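You operate a simulated robot arm through the tools that you are given. There is no shell and no other tool. Be economical: measure what you need, move in short steps, check, and stop when the job is done.

Carry out the task below with a simulated robot arm. There is one attempt and no reset: what you move stays moved.

JOB
Plug in the two loose hub leads and sync at 50 fps.
Fine: hub off while plugging; each plug into the port of its colour; hub on, dial set, then press SYNC.

Only the result counts: the job must be done as asked and must still hold three seconds after the hand-in. Knocking over, shifting, dropping, spilling or breaking anything else fails it.

ROBOT AND FRAMES
A 7-joint arm with a three-finger gripper on a trunk, on a base that drives. Base frame: it is fixed to the floor where the robot stands at the start and does not move with it; the origin is under the middle of the robot, x ahead of it, y to its left, z up; the surface under the hand at the start is at about z = 780. Units: mm, degrees, N and s.
Its first joint turns from -166.0 to 166.0 degrees. Places, roughly: black fps dial [600, -100, 800]; green port [700, -100, 800]; white rocker on the red hub [600, 0, 800]; yellow port [700, -100, 800]; yellow sync key [600, -100, 800]. Payload 2.69 kg.
Tool frame: the origin (TCP) lies between the finger pads and is the grasp point; the fingertips stand 29 mm ahead of it; z points along the fingers, y is the line along which they close. Largest opening 120 mm; the body of the gripper starts 78 mm behind the TCP.
Orientation is told as [roll, pitch, yaw] about the base's x, y, z axes, in that order, counted from this pose: with the fingers straight down and closing along the base's y, the tool's x points along the base's -x, its y along +y and its z along -z.

CONTROLS
- The arm moves only by the tool step_arm. Its argument "rows" is a list of rows, each an object of numbers (a shift or turn left out is 0, a gripper value left out holds the last): "tx", "ty", "tz": the shift along the tool's x, y, z in units of 30 mm (1.0 is 30 mm); "rx", "ry", "rz": the turn, a rotation vector about the tool's x, y, z in units of 5 degrees (1.0 is 5 degrees); "jaw": the closure in counts, from 0 (fully open) to 255 (shut). In form: [{"tx": .., "ty": .., "tz": .., "rx": .., "ry": .., "rz": .., "jaw": ..}, ...]. A call has 1 to 12 rows; each row shifts and turns the commanded pose from where the row before left it, along the tool's axes as they then stand. A call with a number of a shift or a turn outside -1 to 1 is refused whole. Each row takes 0.2 s and may step no farther than 50 mm and 8.6 degrees from the row before; otherwise, or with a gripper value out of range, the whole call is refused. A pose out of reach is approached as far as the arm can. The call stops where the force on the tool passes 40 N (or 10 N more than at its start, if that is more) or the arm is blocked; 0.2 s more then pass. The fingers move at their own pace and stop on an object; they squeeze with about 42 N. The grip force told is the motor's: it shows also when the fingers shut on nothing. Time passes only in rows, and 0.2 s behind the last, so rows that do not move let the fingers close. The reply holds the time, the measured pose of the TCP, the force on the tool along the base axes, the opening and the grip force, in the units named above and with some noise, with the torque about the TCP (base axes, N m) and any sound that the robot's microphone picked up, and new pictures: "views" is both (left out), scene, wrist or none.
- Cameras (640 x 400 px; columns grow to the right, rows downward): "scene" is now at [275.2, 152.1, 1188.9]; the picture's right is [-0.54, -0.84, -0.04], its down [-0.30, 0.23, -0.92] and it looks along [0.79, -0.49, -0.38] (base axes); focal length 214 px, centre (320, 200). "wrist" rides on the gripper at [63, 0, -104] in the tool frame; the picture's right is [0.00, 1.00, 0.00], its down [-0.83, 0.00, -0.56] and it looks along [-0.56, 0.00, 0.83] (tool axes); focal length 275 px, centre (320, 200). There is no depth. A picture from a camera that has moved, and an enlarged one, comes with that camera's place and axes in the base frame and with its lens. The place of the scene camera against the robot may be out by one fixed shift of up to 18 mm in any direction.
- move_column(by): slides the trunk up (or, below 0, down) by that many mm; the arm and the scene camera ride with it, the base frame stays. It gives what a move gives, with no picture.
- roll_base(legs): drives the robot by 1 to 6 legs, each [ahead, left, turn to the left] in mm, mm and degrees, along the robot's own axes; the way and the turn of a leg run together, so that a leg with both is an arc; at most 1500 mm and 180 degrees a leg. The arm and the cameras ride along, it lands a little off, and it stops where it bumps. It gives what a move gives, and a new picture of the scene camera.
- head_to(pan, tilt): turns the head with the scene camera to pan (to the left, within 143 degrees either way) and tilt (down, from -29 to 69), counted from straight ahead of the robot. It gives what a move gives, and a new picture of the scene camera.
- zoom(camera, box): a new picture of the part [left, top, right, bottom] of that camera's present view, enlarged. No time passes.
- hand_in(): hands the job in; it is judged then, once.

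Work in short steps. Places have to be worked out from the pictures, the camera data and where the tool is seen: move nearer, look again, correct. Check each grasp and each placing, and mend what went wrong. You have 120 turns and 260 pictures in all, those below and enlarged ones among them. Open the gripper and draw the arm clear of the work before you hand the job in, unless the task says otherwise; then end with one line.

The tools are called after "Call:" as a command line: name --argument value ..., lists and objects as JSON in quotes. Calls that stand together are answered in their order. step_arm: Moves the arm, as the interface text tells. Its arguments: {"type":"object","properties":{"rows":{"type":"array","items":{"type":"object","properties":{"tx":{"type":"number"},"ty":{"type":"number"},"tz":{"type":"number"},"rx":{"type":"number"},"ry":{"type":"number"},"rz":{"type":"number"},"jaw":{"type":"number"}}}},"views":{"type":"string","enum":["both","scene","wrist","none"]}},"required":["rows"]} The other tools are called the same way: move_column (by) slides the trunk up or down; roll_base (legs) drives the base; head_to (pan, tilt) turns the head that bears the scene camera; zoom (camera, box) takes an enlarged picture of a part of a camera's view; hand_in () hands the job in.

At the start:

```text
time_s: 0.0
eef_pos: [500.5, -205.9, 1133.2]
ee_rot: [0.2, -0.9, 0.3]
ft_force: [-0.4, 0.2, 0.1]
torque: [-0.02, 0.01, 0.03]
gripper_width: 120.0
finger_force: 0.0
trunk travel left (down, up): [-125.0, 461.0]
robot x, y, heading: [-26.4, 0.8, 0.3]
head pan, tilt: [-32.9, 25.6]
```

scene: 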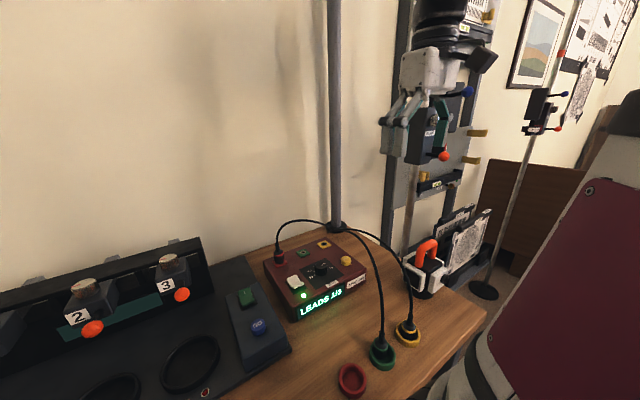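
wrist: 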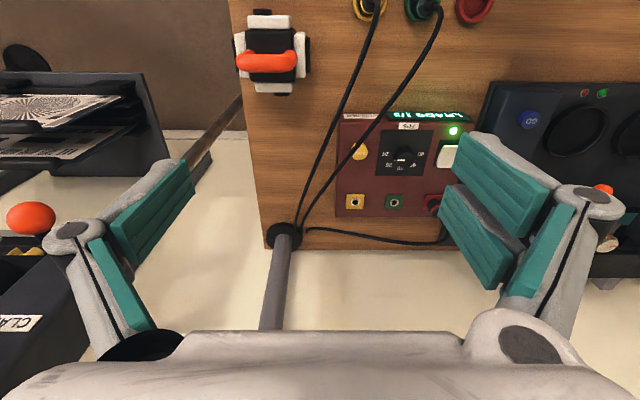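

The hub is lit ("LEADS 1/3"), with two loose leads (green and yellow) standing on the table. I'll zoom in to see the details.

Call:
zoom --camera "scene" --box '[240, 200, 480, 400]'

Call:
zoom --camera "wrist" --box '[320, 90, 480, 230]'

Call:
zoom --camera "wrist" --box '[340, 0, 500, 60]'

```text
2.00 times, centred on (360, 300) of scene
camera zoom: at [275.2, 152.1, 1188.9], right [-0.54, -0.84, -0.04], down [-0.3, 0.23, -0.92], along [0.79, -0.49, -0.38], focal length 429 px, centre (240, 0)
```

zoom: 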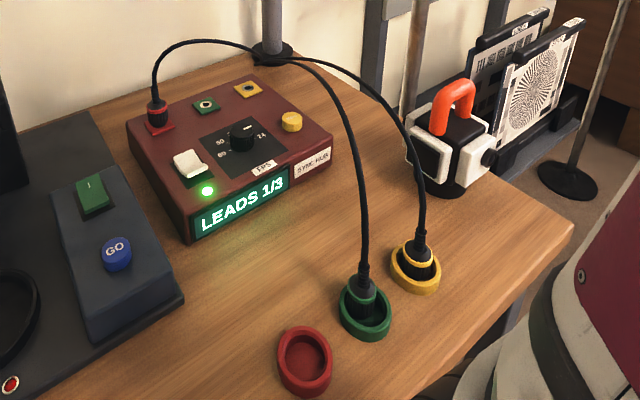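

```text
2.86 times, centred on (400, 160) of wrist
camera zoom: at [435.4, -206.2, 1236.0], right [-0.01, 1.0, 0.0], down [0.82, 0.01, 0.57], along [0.57, 0.01, -0.82], focal length 786 px, centre (91, 314)
```

zoom: 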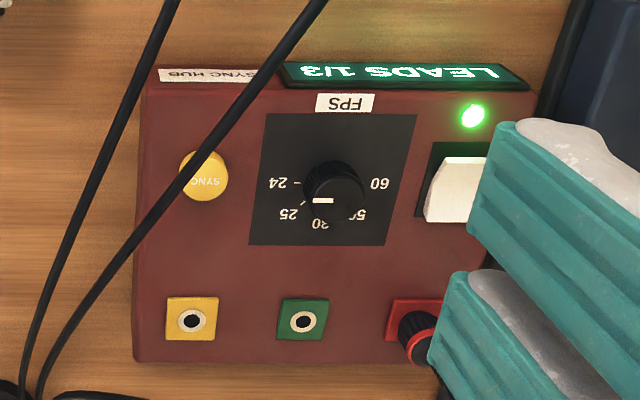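

```text
4.00 times, centred on (420, 30) of wrist
camera zoom: at [435.4, -206.2, 1236.0], right [-0.01, 1.0, 0.0], down [0.82, 0.01, 0.57], along [0.57, 0.01, -0.82], focal length 1101 px, centre (-80, 880)
```

zoom: 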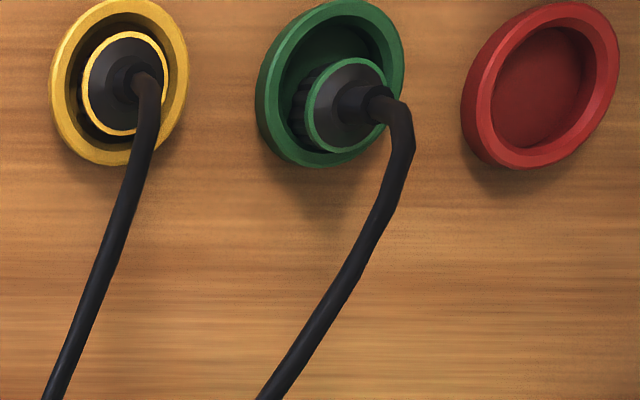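

I'll bring the open hand closer above the hub for an accurate look with the wrist camera.

Call:
step_arm --rows '[{"tx": -0.2, "ty": 0.77, "tz": 0.89}, {"tx": -0.2, "ty": 0.77, "tz": 0.89}, {"tx": -0.2, "ty": 0.77, "tz": 0.89}, {"tx": -0.2, "ty": 0.77, "tz": 0.89}, {"tx": -0.2, "ty": 0.77, "tz": 0.7}]'

```text
time_s: 1.4
eef_pos: [610.8, -94.2, 902.3]
ee_rot: [-0.1, 5.4, 0.0]
ft_force: [-0.6, 0.4, 0.7]
torque: [-0.03, -0.07, 0.0]
gripper_width: 119.7
finger_force: 0.1
trunk travel left (down, up): [-125.0, 461.0]
robot x, y, heading: [-51.1, 4.2, 0.2]
head pan, tilt: [-32.9, 25.6]
stopped in row 5: the arm was blocked; the commanded pose is now the measured one
camera scene: at [291.8, 148.0, 1167.6], right [-0.54, -0.84, -0.02], down [-0.33, 0.23, -0.91], along [0.77, -0.49, -0.41], focal length 214 px, centre (320, 200)
camera wrist: at [557.5, -94.4, 1011.7], right [0.0, 1.0, 0.0], down [0.88, 0.0, 0.48], along [0.48, 0.0, -0.88], focal length 275 px, centre (320, 200)
```

scene: 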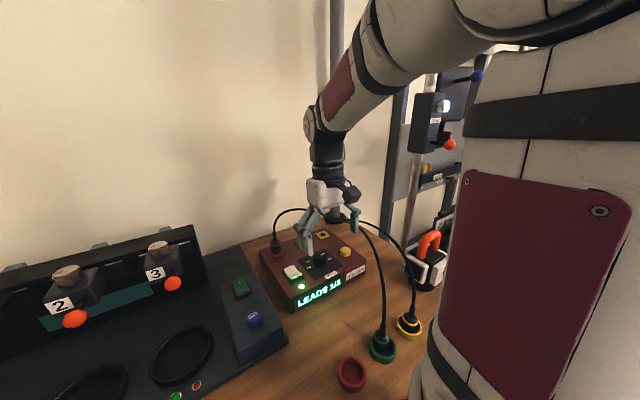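
wrist: 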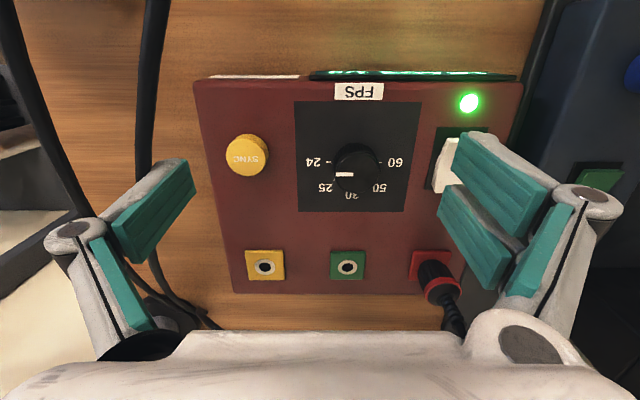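

The arm was blocked and the base got pushed back with some pitching; before anything else I let it sit one row and look at the state from the head.

Call:
step_arm --rows '[{"tz": 0}]' --views "none"

Call:
head_to --pan -30 --tilt 60

```text
time_s: 2.0
eef_pos: [616.9, -93.8, 883.3]
ee_rot: [0.0, 6.8, 0.0]
ft_force: [0.1, -0.5, -1.6]
torque: [0.0, -0.05, 0.03]
gripper_width: 119.7
finger_force: 0.0
trunk travel left (down, up): [-125.0, 461.0]
robot x, y, heading: [-69.1, 4.4, 0.2]
head pan, tilt: [-32.9, 25.6]
stopped in row 1: the arm was blocked; the commanded pose is now the measured one
```

```text
time_s: 3.0
eef_pos: [606.5, -94.1, 896.2]
ee_rot: [0.0, 5.7, 0.0]
ft_force: [-1.0, 0.6, 0.5]
torque: [0.02, -0.01, 0.0]
gripper_width: 120.0
finger_force: 0.0
trunk travel left (down, up): [-125.0, 461.0]
robot x, y, heading: [-65.2, 0.4, 0.3]
head pan, tilt: [-30.0, 60.0]
camera scene: at [281.0, 164.8, 1105.8], right [-0.5, -0.87, -0.01], down [-0.74, 0.43, -0.51], along [0.45, -0.25, -0.86], focal length 214 px, centre (320, 200)
```

scene: 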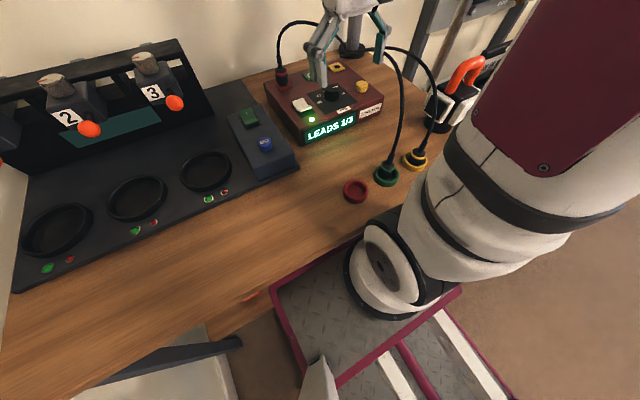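

The elbow appears to have sunk against the table's front edge and pushed the robot back. Raising the trunk should lift the elbow clear.

Call:
move_column --by 150

Call:
head_to --pan -30 --tilt 50

```text
time_s: 4.9
eef_pos: [642.1, -91.2, 961.3]
ee_rot: [0.0, 7.2, 0.4]
ft_force: [0.3, 0.5, -0.3]
torque: [-0.03, 0.01, -0.01]
gripper_width: 120.0
finger_force: 0.0
trunk travel left (down, up): [-213.0, 373.0]
robot x, y, heading: [-63.9, 2.0, 0.3]
head pan, tilt: [-30.0, 60.0]
stopped: the arm was blocked; the commanded pose is now the measured one
```

```text
time_s: 5.6
eef_pos: [641.0, -91.8, 959.6]
ee_rot: [0.1, 7.4, 0.4]
ft_force: [0.4, -0.5, 0.2]
torque: [0.0, 0.01, 0.01]
gripper_width: 120.1
finger_force: 0.1
trunk travel left (down, up): [-213.0, 373.0]
robot x, y, heading: [-69.9, -0.6, 0.2]
head pan, tilt: [-30.0, 50.0]
camera scene: at [301.9, 159.8, 1191.5], right [-0.5, -0.87, 0.01], down [-0.67, 0.38, -0.63], along [0.55, -0.32, -0.77], focal length 214 px, centre (320, 200)
```

scene: 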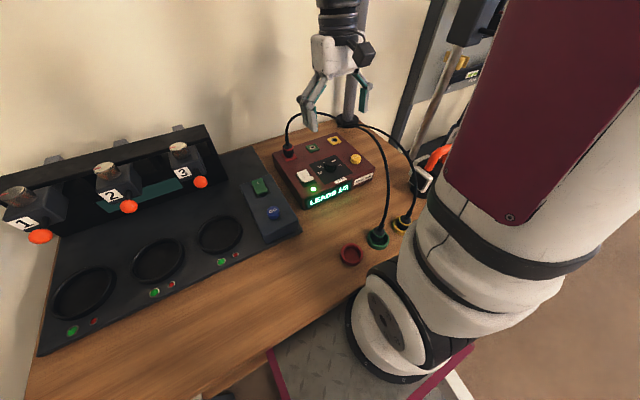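

The head is level again, yet the hand stays pitched 7° and the trunk move was blocked at 88 mm. I look straight down in front of the robot to find the contact.

Call:
head_to --pan -80 --tilt 60

Call:
head_to --pan -60 --tilt 20

```text
time_s: 6.8
eef_pos: [639.8, -92.4, 960.2]
ee_rot: [0.1, 7.4, 0.4]
ft_force: [0.1, -0.4, 0.0]
torque: [-0.01, -0.02, 0.0]
gripper_width: 120.0
finger_force: 0.0
trunk travel left (down, up): [-213.0, 373.0]
robot x, y, heading: [-73.6, -0.1, 0.1]
head pan, tilt: [-80.0, 60.0]
camera scene: at [245.9, 132.5, 1179.9], right [-0.98, -0.18, 0.01], down [-0.16, 0.85, -0.5], along [0.08, -0.49, -0.87], focal length 214 px, centre (320, 200)
```

scene: 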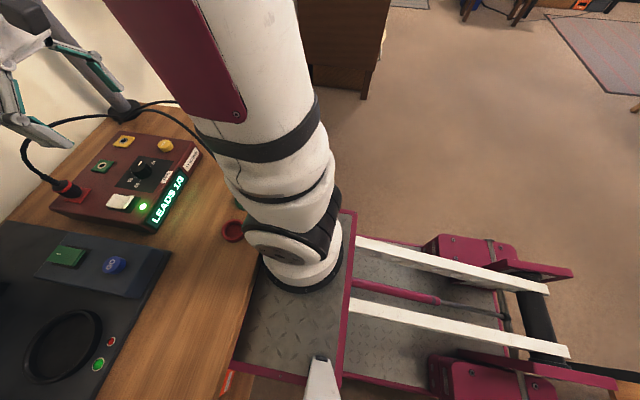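

```text
time_s: 7.9
eef_pos: [640.6, -90.9, 960.5]
ee_rot: [0.1, 7.5, 0.4]
ft_force: [0.5, -0.3, -0.2]
torque: [0.01, -0.01, 0.0]
gripper_width: 120.2
finger_force: 0.1
trunk travel left (down, up): [-213.0, 373.0]
robot x, y, heading: [-71.3, 0.1, 0.5]
head pan, tilt: [-60.0, 20.0]
camera scene: at [281.3, 117.6, 1237.4], right [-0.86, -0.5, 0.01], down [-0.19, 0.3, -0.94], along [0.47, -0.81, -0.35], focal length 214 px, centre (320, 200)
```

scene: 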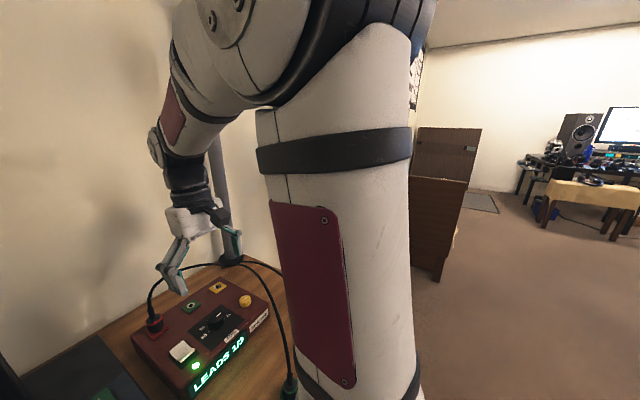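

The robot is a lift truck with the arm on its front plate, and the arm's base is at the table edge (x≈360). The cable arcs also reach z≈930. I raise the hand first, then I'll back the base off a bit.

Call:
step_arm --rows '[{"tz": -0.7}, {"tz": -0.7}, {"tz": -0.7}]'

```text
time_s: 8.7
eef_pos: [648.5, -91.8, 1023.3]
ee_rot: [0.1, 7.3, 0.5]
ft_force: [-0.5, -1.2, 0.7]
torque: [0.0, 0.0, 0.01]
gripper_width: 119.8
finger_force: 0.1
trunk travel left (down, up): [-213.0, 373.0]
robot x, y, heading: [-73.9, -2.8, 0.1]
head pan, tilt: [-60.0, 20.0]
camera scene: at [281.1, 117.6, 1237.4], right [-0.86, -0.5, 0.01], down [-0.18, 0.3, -0.94], along [0.47, -0.81, -0.35], focal length 214 px, centre (320, 200)
camera wrist: at [599.1, -92.8, 1133.9], right [-0.01, 1.0, 0.0], down [0.9, 0.01, 0.44], along [0.44, 0.01, -0.9], focal length 275 px, centre (320, 200)
```

scene: 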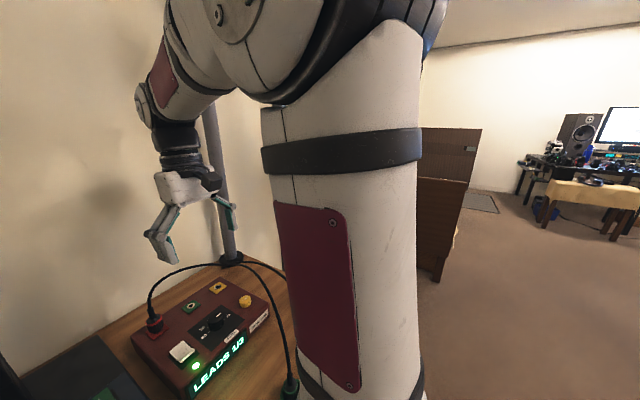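
wrist: 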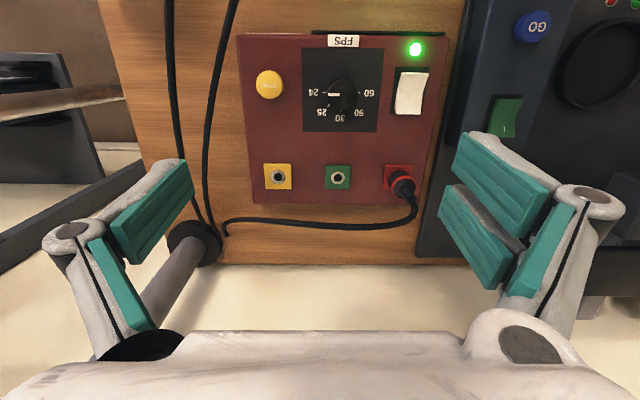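

The arm is free now. I back the base 100 mm away from the table edge.

Call:
roll_base --legs '[[-100, 0, 0]]'

Call:
head_to --pan -50 --tilt 55

```text
time_s: 9.8
eef_pos: [533.6, -91.7, 1034.3]
ee_rot: [0.1, 6.6, 0.4]
ft_force: [0.0, 0.9, -1.0]
torque: [-0.01, 0.0, 0.01]
gripper_width: 119.8
finger_force: 0.0
trunk travel left (down, up): [-213.0, 373.0]
robot x, y, heading: [-174.8, -0.1, 0.2]
head pan, tilt: [-60.0, 20.0]
camera scene: at [161.7, 117.3, 1244.7], right [-0.86, -0.5, 0.0], down [-0.17, 0.3, -0.94], along [0.47, -0.81, -0.34], focal length 214 px, centre (320, 200)
```

scene: 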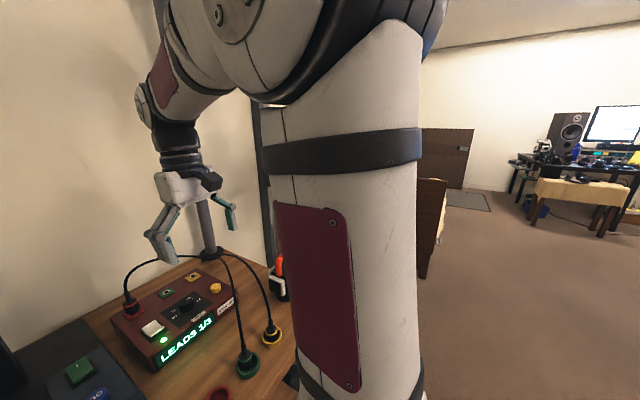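

```text
time_s: 10.9
eef_pos: [532.2, -92.5, 1035.0]
ee_rot: [0.0, 6.6, 0.5]
ft_force: [-0.8, 0.4, 0.3]
torque: [0.0, -0.01, -0.03]
gripper_width: 120.1
finger_force: 0.0
trunk travel left (down, up): [-213.0, 373.0]
robot x, y, heading: [-177.3, 0.1, 0.2]
head pan, tilt: [-50.0, 55.0]
camera scene: at [161.5, 142.6, 1192.6], right [-0.76, -0.64, 0.0], down [-0.53, 0.63, -0.57], along [0.37, -0.44, -0.82], focal length 214 px, centre (320, 200)
```

scene: 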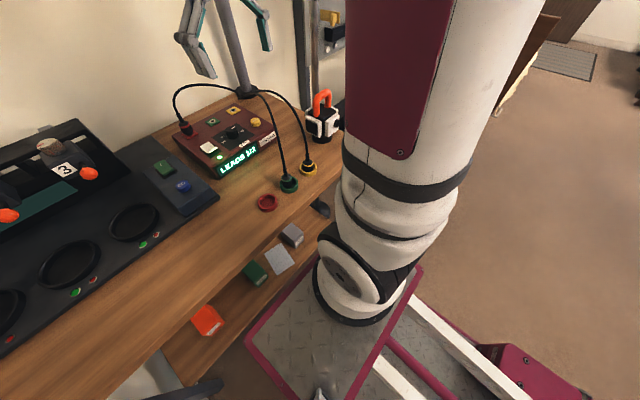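

Clear now. I level the hand (pitch −6.6°) and take a wrist picture.

Call:
step_arm --rows '[{"ry": -0.66}, {"ry": -0.66}]' --views "wrist"

Call:
zoom --camera "wrist" --box '[200, 50, 480, 225]'

```text
time_s: 11.5
eef_pos: [531.9, -91.4, 1035.0]
ee_rot: [0.0, -0.1, 0.4]
ft_force: [0.0, -0.6, 0.2]
torque: [0.03, -0.01, -0.01]
gripper_width: 119.9
finger_force: 0.1
trunk travel left (down, up): [-213.0, 373.0]
robot x, y, heading: [-175.6, 0.4, -0.0]
head pan, tilt: [-50.0, 55.0]
camera wrist: at [469.0, -93.1, 1138.1], right [-0.01, 1.0, 0.0], down [0.83, 0.01, 0.56], along [0.56, 0.01, -0.83], focal length 275 px, centre (320, 200)
```

wrist: 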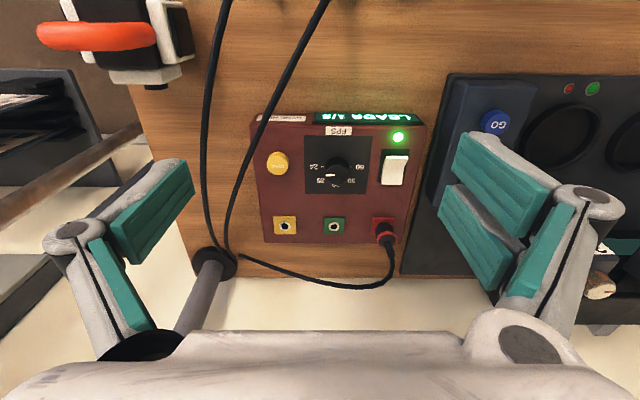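

```text
2.29 times, centred on (340, 138) of wrist
camera zoom: at [469.0, -93.1, 1138.1], right [-0.01, 1.0, 0.0], down [0.83, 0.01, 0.56], along [0.56, 0.01, -0.83], focal length 629 px, centre (274, 343)
```

zoom: 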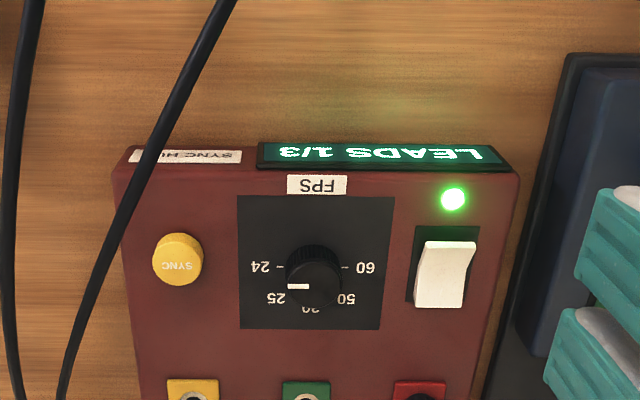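

Triangulated: green port ≈(713,−69,841), yellow port ≈(713,−138,841), dial ≈(616,−70), pointing at 24, sync ≈(610,−138), rocker ≈(621,−2), x span about 603–640. I shut the fingers and go above the rocker for a close look.

Call:
step_arm --rows '[{"tx": -0.6, "ty": 0.75, "tz": 0.9, "jaw": 255}, {"tx": -0.6, "ty": 0.75, "tz": 0.9}, {"tx": -0.6, "ty": 0.75, "tz": 0.9}, {"tx": -0.6, "ty": 0.75, "tz": 0.9}]' --views "wrist"

```text
time_s: 12.5
eef_pos: [605.8, -1.2, 928.0]
ee_rot: [0.0, -0.1, 0.2]
ft_force: [-0.3, -0.4, 0.5]
torque: [0.0, -0.03, -0.02]
gripper_width: 0.0
finger_force: 28.3
trunk travel left (down, up): [-213.0, 373.0]
robot x, y, heading: [-174.5, 2.3, 0.2]
head pan, tilt: [-50.0, 55.0]
camera wrist: at [541.9, -2.5, 1031.9], right [-0.01, 1.0, 0.0], down [0.83, 0.01, 0.56], along [0.56, 0.01, -0.83], focal length 275 px, centre (320, 200)
```

wrist: 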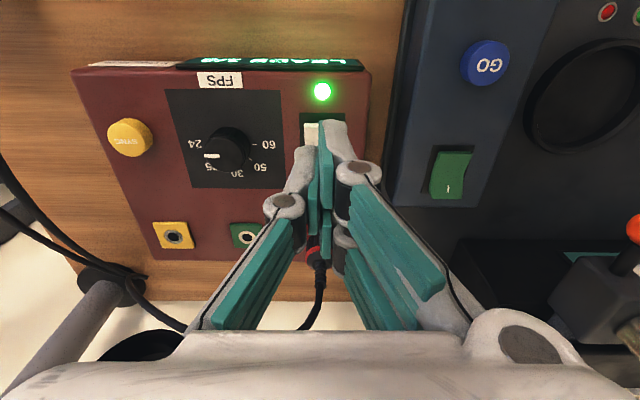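

Call:
zoom --camera "wrist" --box '[260, 60, 400, 150]'

Call:
head_to --pan -20 --tilt 35

Call:
zoom --camera "scene" --box '[200, 130, 440, 280]'

```text
4.44 times, centred on (330, 105) of wrist
camera zoom: at [541.9, -2.5, 1031.9], right [-0.01, 1.0, 0.0], down [0.83, 0.01, 0.56], along [0.56, 0.01, -0.83], focal length 1224 px, centre (276, 622)
```

zoom: 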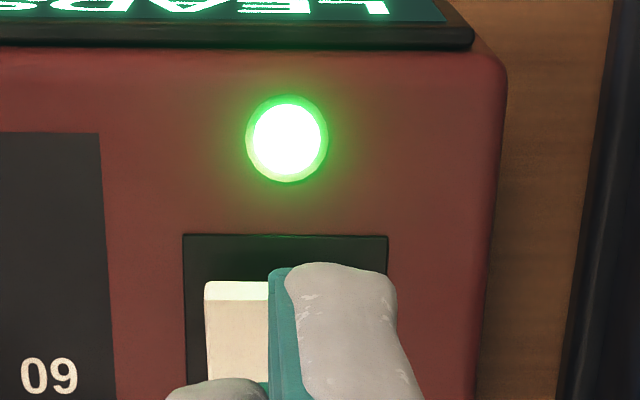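

```text
time_s: 13.4
eef_pos: [606.0, -3.6, 929.3]
ee_rot: [0.1, 0.0, 0.4]
ft_force: [0.0, 0.3, 0.8]
torque: [0.0, 0.05, -0.04]
gripper_width: 0.0
finger_force: 28.6
trunk travel left (down, up): [-213.0, 373.0]
robot x, y, heading: [-171.9, 2.5, 0.1]
head pan, tilt: [-20.0, 35.0]
camera scene: at [197.8, 167.8, 1220.7], right [-0.34, -0.94, 0.0], down [-0.54, 0.2, -0.82], along [0.77, -0.28, -0.57], focal length 214 px, centre (320, 200)
```

scene: 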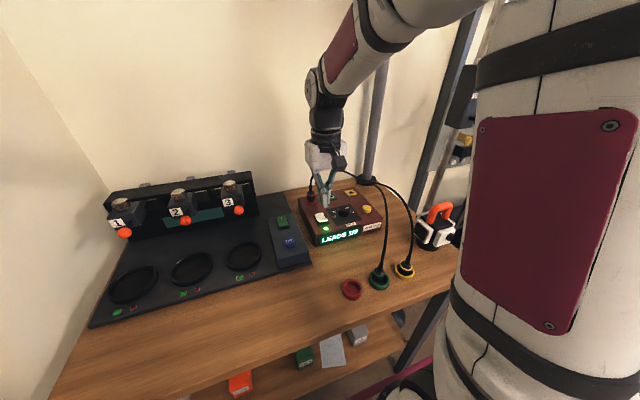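

```text
2.67 times, centred on (320, 205) of scene
camera zoom: at [197.8, 167.8, 1220.7], right [-0.34, -0.94, 0.0], down [-0.54, 0.2, -0.82], along [0.77, -0.28, -0.57], focal length 572 px, centre (320, 187)
```

zoom: 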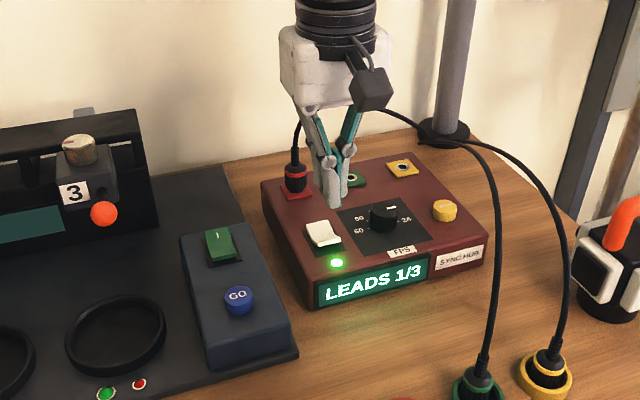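

The rocker's near end looks raised (far end down). I press its near end, descending gently in small steps.

Call:
step_arm --rows '[{"tz": 0.8}, {"tz": 0.25}, {"tz": 0.2}, {"tz": 0.15}, {"tz": 0.15}]'

```text
time_s: 14.6
eef_pos: [605.3, -1.6, 880.8]
ee_rot: [0.2, -0.1, 0.3]
ft_force: [0.3, 0.4, 0.0]
torque: [0.02, 0.03, 0.0]
gripper_width: 0.1
finger_force: 28.8
trunk travel left (down, up): [-213.0, 373.0]
robot x, y, heading: [-175.6, 3.4, 0.1]
head pan, tilt: [-20.0, 35.0]
camera scene: at [197.8, 167.9, 1220.8], right [-0.34, -0.94, 0.0], down [-0.54, 0.19, -0.82], along [0.77, -0.28, -0.57], focal length 214 px, centre (320, 200)
camera wrist: at [541.2, -2.6, 984.6], right [-0.01, 1.0, 0.0], down [0.83, 0.01, 0.56], along [0.56, 0.01, -0.83], focal length 275 px, centre (320, 200)
```

scene: 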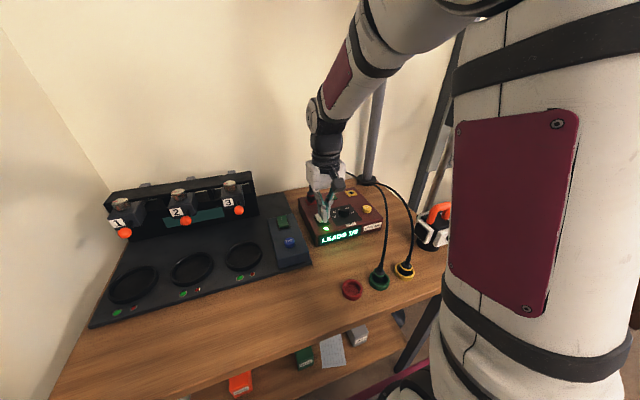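
wrist: 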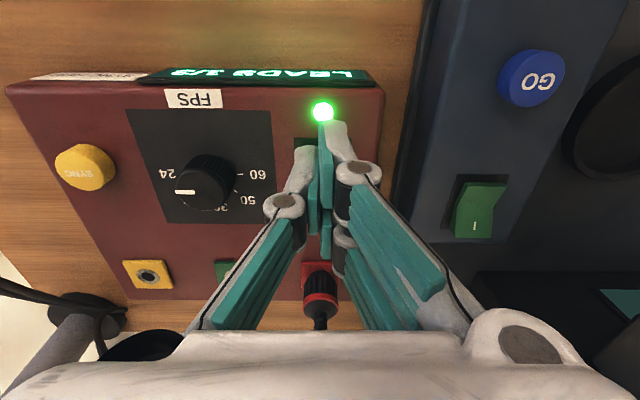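

Fingertip at z≈852, no contact yet; I continue in smaller steps.

Call:
step_arm --rows '[{"tz": 0.1}, {"tz": 0.1}, {"tz": 0.1}]' --views "wrist"

```text
time_s: 15.4
eef_pos: [603.5, -1.3, 871.5]
ee_rot: [0.2, 0.0, 0.4]
ft_force: [0.5, -0.8, -0.2]
torque: [-0.02, 0.01, -0.01]
gripper_width: 0.4
finger_force: 28.9
trunk travel left (down, up): [-213.0, 373.0]
robot x, y, heading: [-175.0, -1.1, -0.0]
head pan, tilt: [-20.0, 35.0]
camera wrist: at [540.5, -2.3, 975.3], right [-0.01, 1.0, 0.0], down [0.83, 0.01, 0.56], along [0.56, 0.01, -0.83], focal length 275 px, centre (320, 200)
```

wrist: 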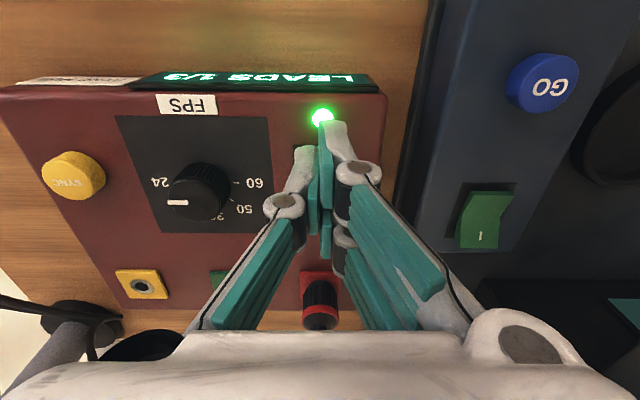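

Call:
step_arm --rows '[{"tz": 0.1}, {"tz": 0.1}, {"tz": 0.1}]' --views "wrist"

Call:
zoom --camera "scene" --box '[270, 150, 430, 250]'

```text
time_s: 16.2
eef_pos: [604.5, -2.5, 865.0]
ee_rot: [0.1, -0.1, 0.3]
ft_force: [-2.2, 0.4, 16.8]
torque: [-0.04, 0.02, 0.02]
gripper_width: 0.0
finger_force: 28.4
trunk travel left (down, up): [-213.0, 373.0]
robot x, y, heading: [-176.3, -0.3, -0.1]
head pan, tilt: [-20.0, 35.0]
camera wrist: at [540.3, -3.0, 967.7], right [-0.01, 1.0, 0.0], down [0.83, 0.01, 0.56], along [0.56, 0.01, -0.83], focal length 275 px, centre (320, 200)
```

wrist: 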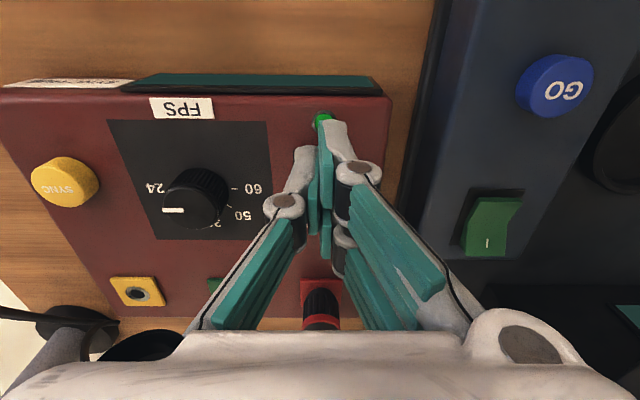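

```text
4.00 times, centred on (350, 200) of scene
camera zoom: at [197.2, 167.9, 1221.1], right [-0.34, -0.94, 0.0], down [-0.54, 0.19, -0.82], along [0.77, -0.28, -0.57], focal length 858 px, centre (200, 200)
```

zoom: 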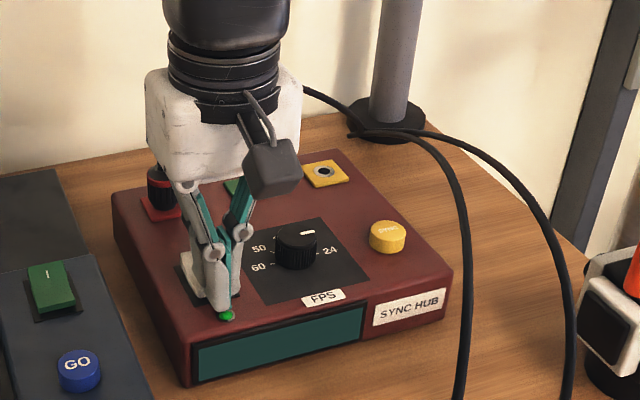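

The hub is off (display and LED dark). I lift straight up, then go back over the loose plugs, estimated near (430,−145) yellow and (430,−74) green, for a look.

Call:
step_arm --rows '[{"tz": -0.5}, {"tz": -1}, {"tz": -1}, {"tz": -1}, {"tz": -1}, {"tz": -1}, {"tz": -0.5, "jaw": 0}]' --views "none"

Call:
step_arm --rows '[{"tx": 0.95, "ty": -0.4}, {"tx": 0.95, "ty": -0.4}, {"tx": 0.95, "ty": -0.4}, {"tx": 0.95, "ty": -0.4}, {"tx": 0.95, "ty": -0.4}, {"tx": 0.95, "ty": -0.4}, {"tx": 0.95, "ty": -0.4}, {"tx": 0.95, "ty": -0.4}]'

```text
time_s: 17.8
eef_pos: [603.0, -1.6, 1041.1]
ee_rot: [0.1, 0.0, 0.4]
ft_force: [-0.2, -0.9, -0.2]
torque: [0.0, 0.03, 0.0]
gripper_width: 94.1
finger_force: 0.0
trunk travel left (down, up): [-213.0, 373.0]
robot x, y, heading: [-176.9, 3.3, 0.2]
head pan, tilt: [-20.0, 35.0]
```

```text
time_s: 19.6
eef_pos: [376.1, -98.4, 1040.6]
ee_rot: [-0.1, 0.0, 0.5]
ft_force: [0.8, 0.3, -0.1]
torque: [0.01, -0.02, -0.01]
gripper_width: 119.9
finger_force: 0.1
trunk travel left (down, up): [-213.0, 373.0]
robot x, y, heading: [-176.8, 1.5, 0.1]
head pan, tilt: [-20.0, 35.0]
camera scene: at [197.9, 167.9, 1220.7], right [-0.34, -0.94, 0.0], down [-0.54, 0.19, -0.82], along [0.77, -0.28, -0.57], focal length 214 px, centre (320, 200)
camera wrist: at [311.5, -99.6, 1144.7], right [-0.01, 1.0, 0.0], down [0.83, 0.01, 0.56], along [0.56, 0.01, -0.83], focal length 275 px, centre (320, 200)
```

scene: 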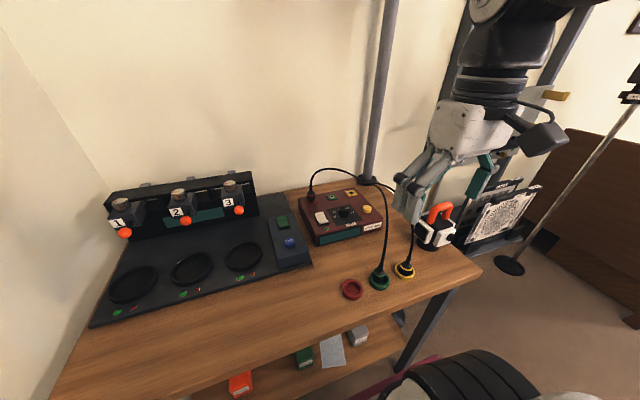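
wrist: 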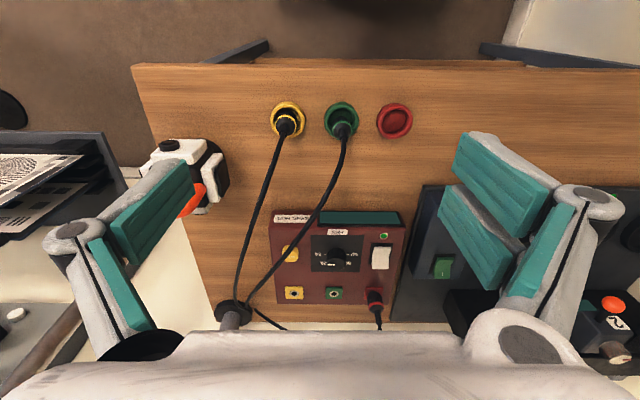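

Call:
zoom --camera "wrist" --box '[250, 80, 410, 180]'

Call:
zoom --camera "scene" --box '[320, 160, 480, 310]'

```text
4.00 times, centred on (330, 130) of wrist
camera zoom: at [311.5, -99.6, 1144.7], right [-0.01, 1.0, 0.0], down [0.83, 0.01, 0.56], along [0.56, 0.01, -0.83], focal length 1101 px, centre (280, 480)
```

zoom: 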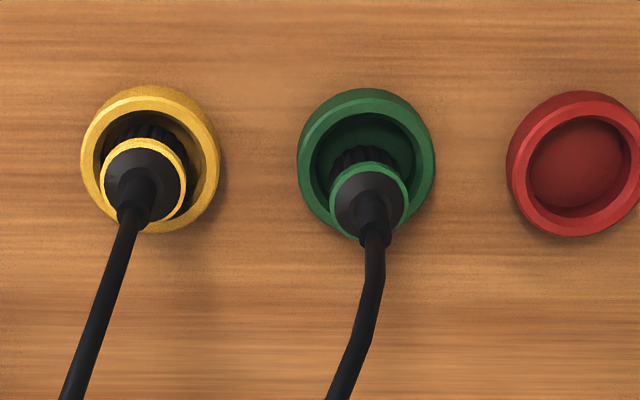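

```text
2.67 times, centred on (400, 235) of scene
camera zoom: at [197.9, 167.9, 1220.7], right [-0.34, -0.94, 0.0], down [-0.54, 0.19, -0.82], along [0.77, -0.28, -0.57], focal length 572 px, centre (107, 107)
```

zoom: 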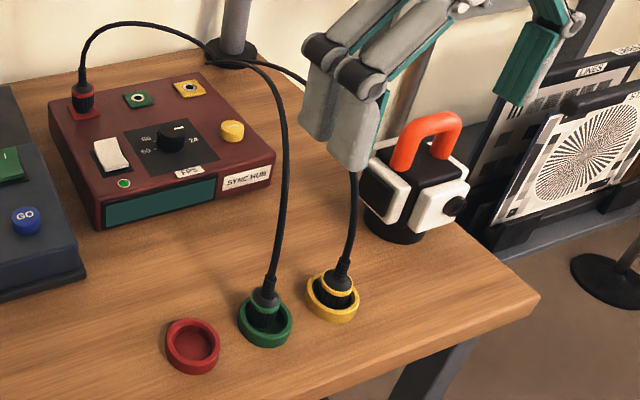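

Both plugs stand upright in their cups with colour rings up, cables rising from the top. I move lower for accurate heights.

Call:
step_arm --rows '[{"tx": 0.3, "tz": 0.92}, {"tx": 0.3, "tz": 0.92}, {"tx": 0.3, "tz": 0.92}, {"tx": 0.3, "tz": 0.92}]' --views "wrist"

Call:
zoom --camera "wrist" --box '[220, 120, 420, 245]'

```text
time_s: 20.6
eef_pos: [339.4, -98.5, 932.1]
ee_rot: [0.2, -0.1, 0.3]
ft_force: [0.0, -0.5, 0.8]
torque: [0.03, 0.02, -0.01]
gripper_width: 119.8
finger_force: 0.0
trunk travel left (down, up): [-213.0, 373.0]
robot x, y, heading: [-175.1, -0.0, -0.0]
head pan, tilt: [-20.0, 35.0]
camera wrist: at [276.0, -100.1, 1035.5], right [-0.01, 1.0, 0.0], down [0.83, 0.01, 0.56], along [0.56, 0.01, -0.83], focal length 275 px, centre (320, 200)
```

wrist: 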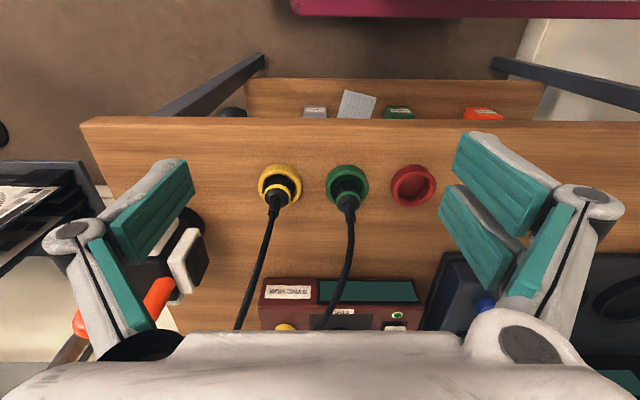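

```text
3.20 times, centred on (320, 182) of wrist
camera zoom: at [276.0, -100.1, 1035.5], right [-0.01, 1.0, 0.0], down [0.83, 0.01, 0.56], along [0.56, 0.01, -0.83], focal length 881 px, centre (320, 256)
```

zoom: 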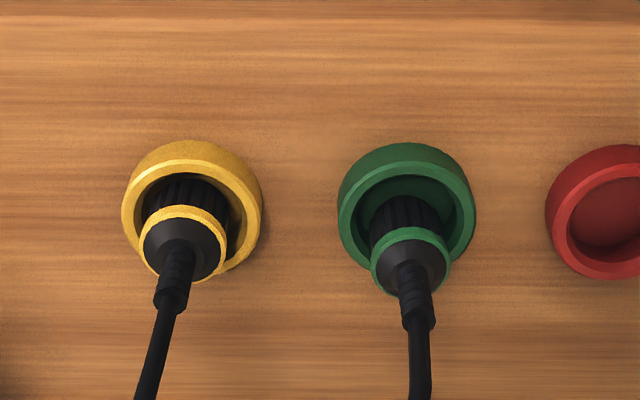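

Triangulated: yellow plug upright at (425,−139), ring top z≈809; green plug at (431,−69), ring top z≈810; cup rims z≈791. To keep the palm clear of the cable I tilt the hand about −28° (palm towards the robot) and half-close the jaws.

Call:
step_arm --rows '[{"ry": -0.93, "jaw": 127}, {"ry": -0.93}, {"ry": -0.93}, {"ry": -0.93}, {"ry": -0.93}, {"ry": -0.93}]' --views "wrist"

```text
time_s: 22.0
eef_pos: [351.5, -113.8, 965.4]
ee_rot: [0.1, -27.9, 0.3]
ft_force: [0.1, -0.2, 0.7]
torque: [0.0, 0.0, 0.01]
gripper_width: 60.3
finger_force: 0.0
out of reach, approached as far as the arm can: row 3, 4, 5, 6
trunk travel left (down, up): [-213.0, 373.0]
robot x, y, heading: [-174.2, 2.0, 0.0]
head pan, tilt: [-20.0, 35.0]
camera wrist: at [246.3, -114.9, 1026.9], right [-0.01, 1.0, 0.0], down [0.47, 0.01, 0.88], along [0.88, 0.01, -0.47], focal length 275 px, centre (320, 200)
```

wrist: 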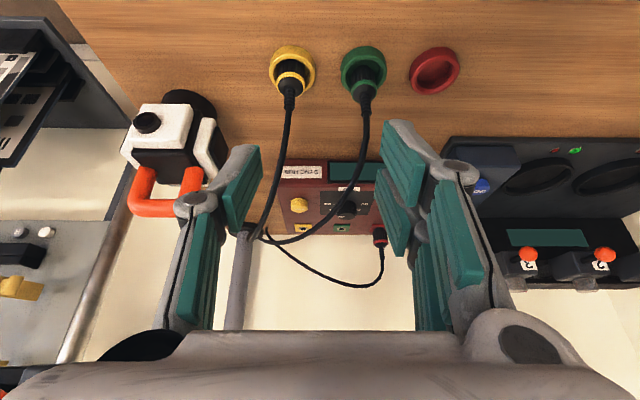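

Too close to the arm's own axis for a tilted wrist; I back the base another 130 mm (ports stay well within reach).

Call:
roll_base --legs '[[-130, 0, 0]]'

```text
time_s: 23.3
eef_pos: [218.8, -114.4, 965.0]
ee_rot: [0.1, -28.0, 0.3]
ft_force: [-1.0, -0.1, -0.1]
torque: [0.01, 0.01, -0.02]
gripper_width: 60.2
finger_force: 0.1
trunk travel left (down, up): [-213.0, 373.0]
robot x, y, heading: [-308.7, 3.5, 0.1]
head pan, tilt: [-20.0, 35.0]
camera scene: at [65.1, 167.5, 1220.8], right [-0.34, -0.94, 0.0], down [-0.54, 0.2, -0.82], along [0.77, -0.28, -0.57], focal length 214 px, centre (320, 200)
```

scene: 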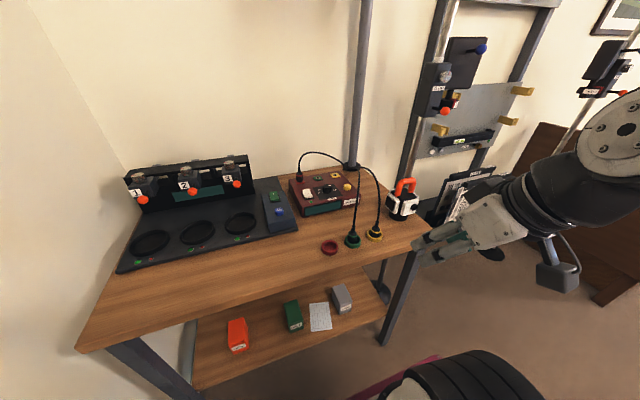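

Call:
step_arm --rows '[{"tz": 0.77, "tx": -0.71, "ty": -0.165}, {"tz": 0.77, "tx": -0.71, "ty": -0.165}, {"tz": 0.77, "tx": -0.71, "ty": -0.165}, {"tz": 0.77, "tx": -0.71, "ty": -0.165}, {"tz": 0.77, "tx": -0.71, "ty": -0.165}]'

```text
time_s: 24.5
eef_pos: [365.8, -138.1, 912.1]
ee_rot: [0.0, -27.8, 0.4]
ft_force: [-0.7, -0.1, -0.4]
torque: [0.0, 0.0, -0.02]
gripper_width: 60.1
finger_force: 0.1
trunk travel left (down, up): [-213.0, 373.0]
robot x, y, heading: [-305.1, -0.5, 0.1]
head pan, tilt: [-20.0, 35.0]
camera scene: at [64.9, 167.5, 1220.8], right [-0.34, -0.94, 0.0], down [-0.54, 0.2, -0.82], along [0.77, -0.28, -0.57], focal length 214 px, centre (320, 200)
camera wrist: at [262.3, -139.3, 974.4], right [-0.01, 1.0, 0.0], down [0.47, 0.01, 0.88], along [0.88, 0.01, -0.47], focal length 275 px, centre (320, 200)
```

scene: 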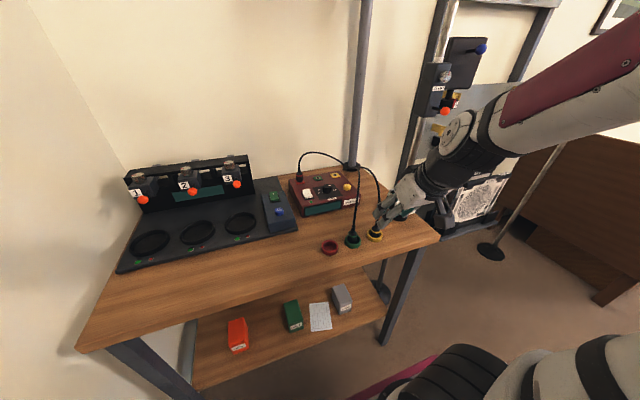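
wrist: 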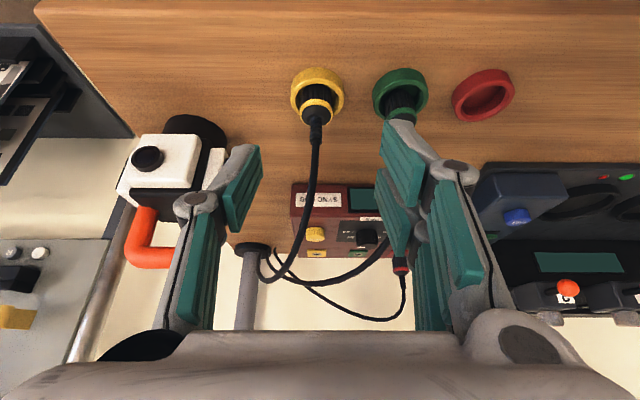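

The plug lies centred between the fingers. I advance along the tool axis, stopping short to check.

Call:
step_arm --rows '[{"tz": 0.8, "tx": -0.02, "ty": -0.01}, {"tz": 0.8, "tx": -0.02, "ty": -0.01}, {"tz": 0.8, "tx": -0.02, "ty": -0.01}]'

Call:
zoom --camera "scene" --box '[320, 180, 440, 260]'

```text
time_s: 25.3
eef_pos: [402.4, -138.9, 850.2]
ee_rot: [0.0, -27.9, 0.3]
ft_force: [-0.2, 0.8, 0.2]
torque: [0.01, 0.02, 0.0]
gripper_width: 60.0
finger_force: 0.0
trunk travel left (down, up): [-213.0, 373.0]
robot x, y, heading: [-309.2, 0.6, 0.2]
head pan, tilt: [-20.0, 35.0]
camera scene: at [64.9, 167.4, 1220.8], right [-0.34, -0.94, 0.0], down [-0.54, 0.2, -0.82], along [0.77, -0.28, -0.57], focal length 214 px, centre (320, 200)
camera wrist: at [296.3, -140.7, 912.7], right [-0.01, 1.0, 0.0], down [0.48, 0.01, 0.88], along [0.88, 0.01, -0.48], focal length 275 px, centre (320, 200)
```

scene: 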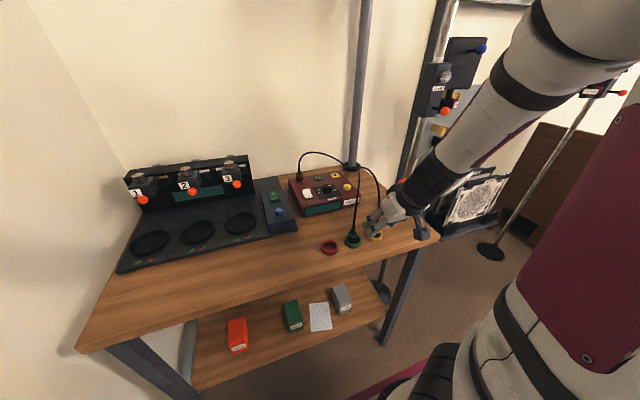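
wrist: 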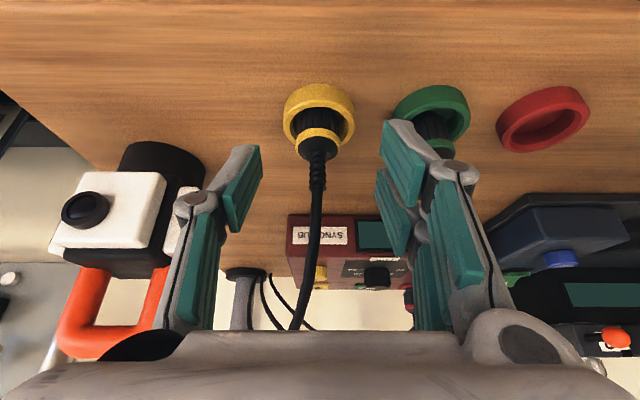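

```text
5.00 times, centred on (380, 220) of scene
camera zoom: at [64.9, 167.4, 1220.8], right [-0.34, -0.94, 0.0], down [-0.54, 0.2, -0.82], along [0.77, -0.28, -0.57], focal length 1072 px, centre (20, 100)
```

zoom: 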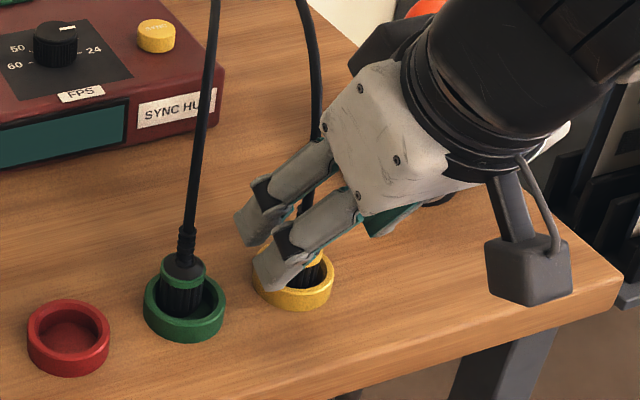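

Call:
step_arm --rows '[{"tz": 0.5}, {"tz": 0.44}, {"jaw": 255}, {}, {}]'

Call:
zoom --camera "wrist" --box '[240, 80, 400, 230]'

Call:
zoom --camera "scene" --box '[320, 180, 440, 260]'

```text
time_s: 26.5
eef_pos: [414.5, -135.6, 825.2]
ee_rot: [0.3, -27.8, 0.5]
ft_force: [-8.5, 22.1, 12.1]
torque: [0.88, 0.26, 0.06]
gripper_width: 25.3
finger_force: 41.6
trunk travel left (down, up): [-213.0, 373.0]
robot x, y, heading: [-306.3, 1.4, 0.2]
head pan, tilt: [-20.0, 35.0]
camera scene: at [64.4, 168.5, 1220.9], right [-0.34, -0.94, 0.0], down [-0.54, 0.19, -0.82], along [0.77, -0.28, -0.57], focal length 214 px, centre (320, 200)
camera wrist: at [309.0, -137.6, 887.2], right [-0.01, 1.0, 0.0], down [0.47, 0.01, 0.88], along [0.88, 0.01, -0.47], focal length 275 px, centre (320, 200)
```

scene: 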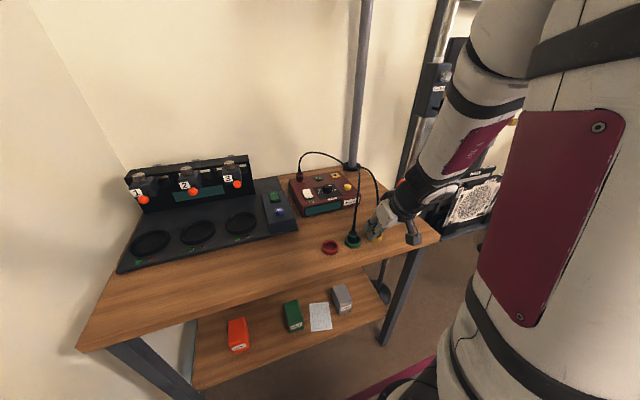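
wrist: 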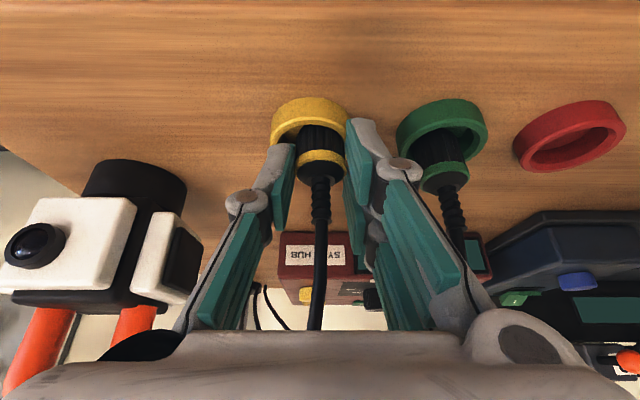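

```text
2.67 times, centred on (320, 155) of wrist
camera zoom: at [309.0, -137.6, 887.2], right [-0.01, 1.0, 0.0], down [0.47, 0.01, 0.88], along [0.88, 0.01, -0.47], focal length 734 px, centre (320, 320)
```

zoom: 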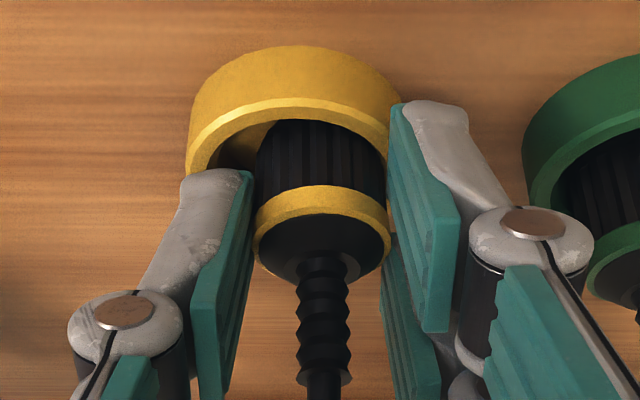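

```text
5.00 times, centred on (380, 220) of scene
camera zoom: at [64.4, 168.5, 1220.9], right [-0.34, -0.94, 0.0], down [-0.54, 0.19, -0.82], along [0.77, -0.28, -0.57], focal length 1072 px, centre (20, 100)
```

zoom: 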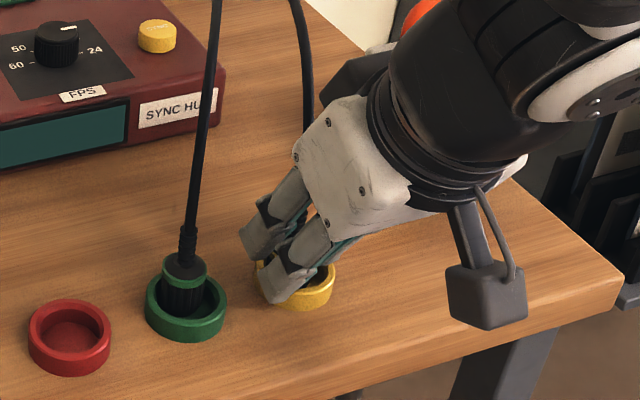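

The grip reads 25 mm (plug diameter) but there's a 22 N side force – likely a fingertip rubbing the cup rim. I lift by a few mm and check.

Call:
step_arm --rows '[{"tz": -0.1, "tx": -0.053}, {"tz": -0.1, "tx": -0.053}, {}]' --views "wrist"

Call:
zoom --camera "wrist" --box '[240, 80, 400, 230]'

```text
time_s: 27.3
eef_pos: [414.7, -138.5, 831.7]
ee_rot: [0.0, -27.9, 0.3]
ft_force: [0.5, 0.3, 0.2]
torque: [-0.01, -0.02, -0.03]
gripper_width: 24.5
finger_force: 42.3
trunk travel left (down, up): [-213.0, 373.0]
robot x, y, heading: [-304.8, -0.7, 0.3]
head pan, tilt: [-20.0, 35.0]
camera wrist: at [310.0, -139.7, 893.9], right [-0.01, 1.0, 0.0], down [0.47, 0.01, 0.88], along [0.88, 0.01, -0.47], focal length 275 px, centre (320, 200)
```

wrist: 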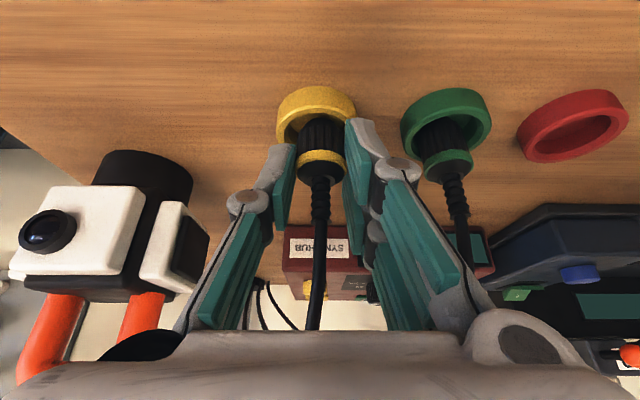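

```text
2.67 times, centred on (320, 155) of wrist
camera zoom: at [310.0, -139.7, 893.9], right [-0.01, 1.0, 0.0], down [0.47, 0.01, 0.88], along [0.88, 0.01, -0.47], focal length 734 px, centre (320, 320)
```

zoom: 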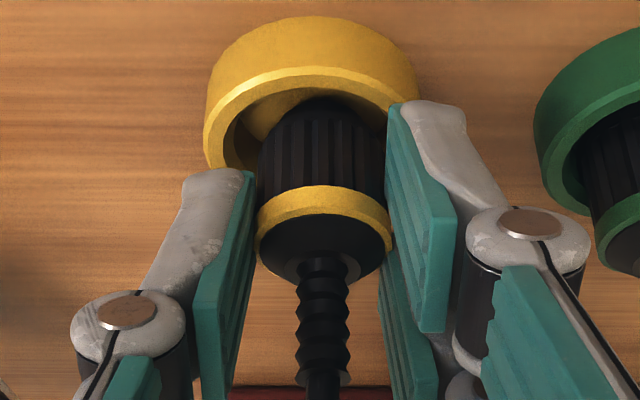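

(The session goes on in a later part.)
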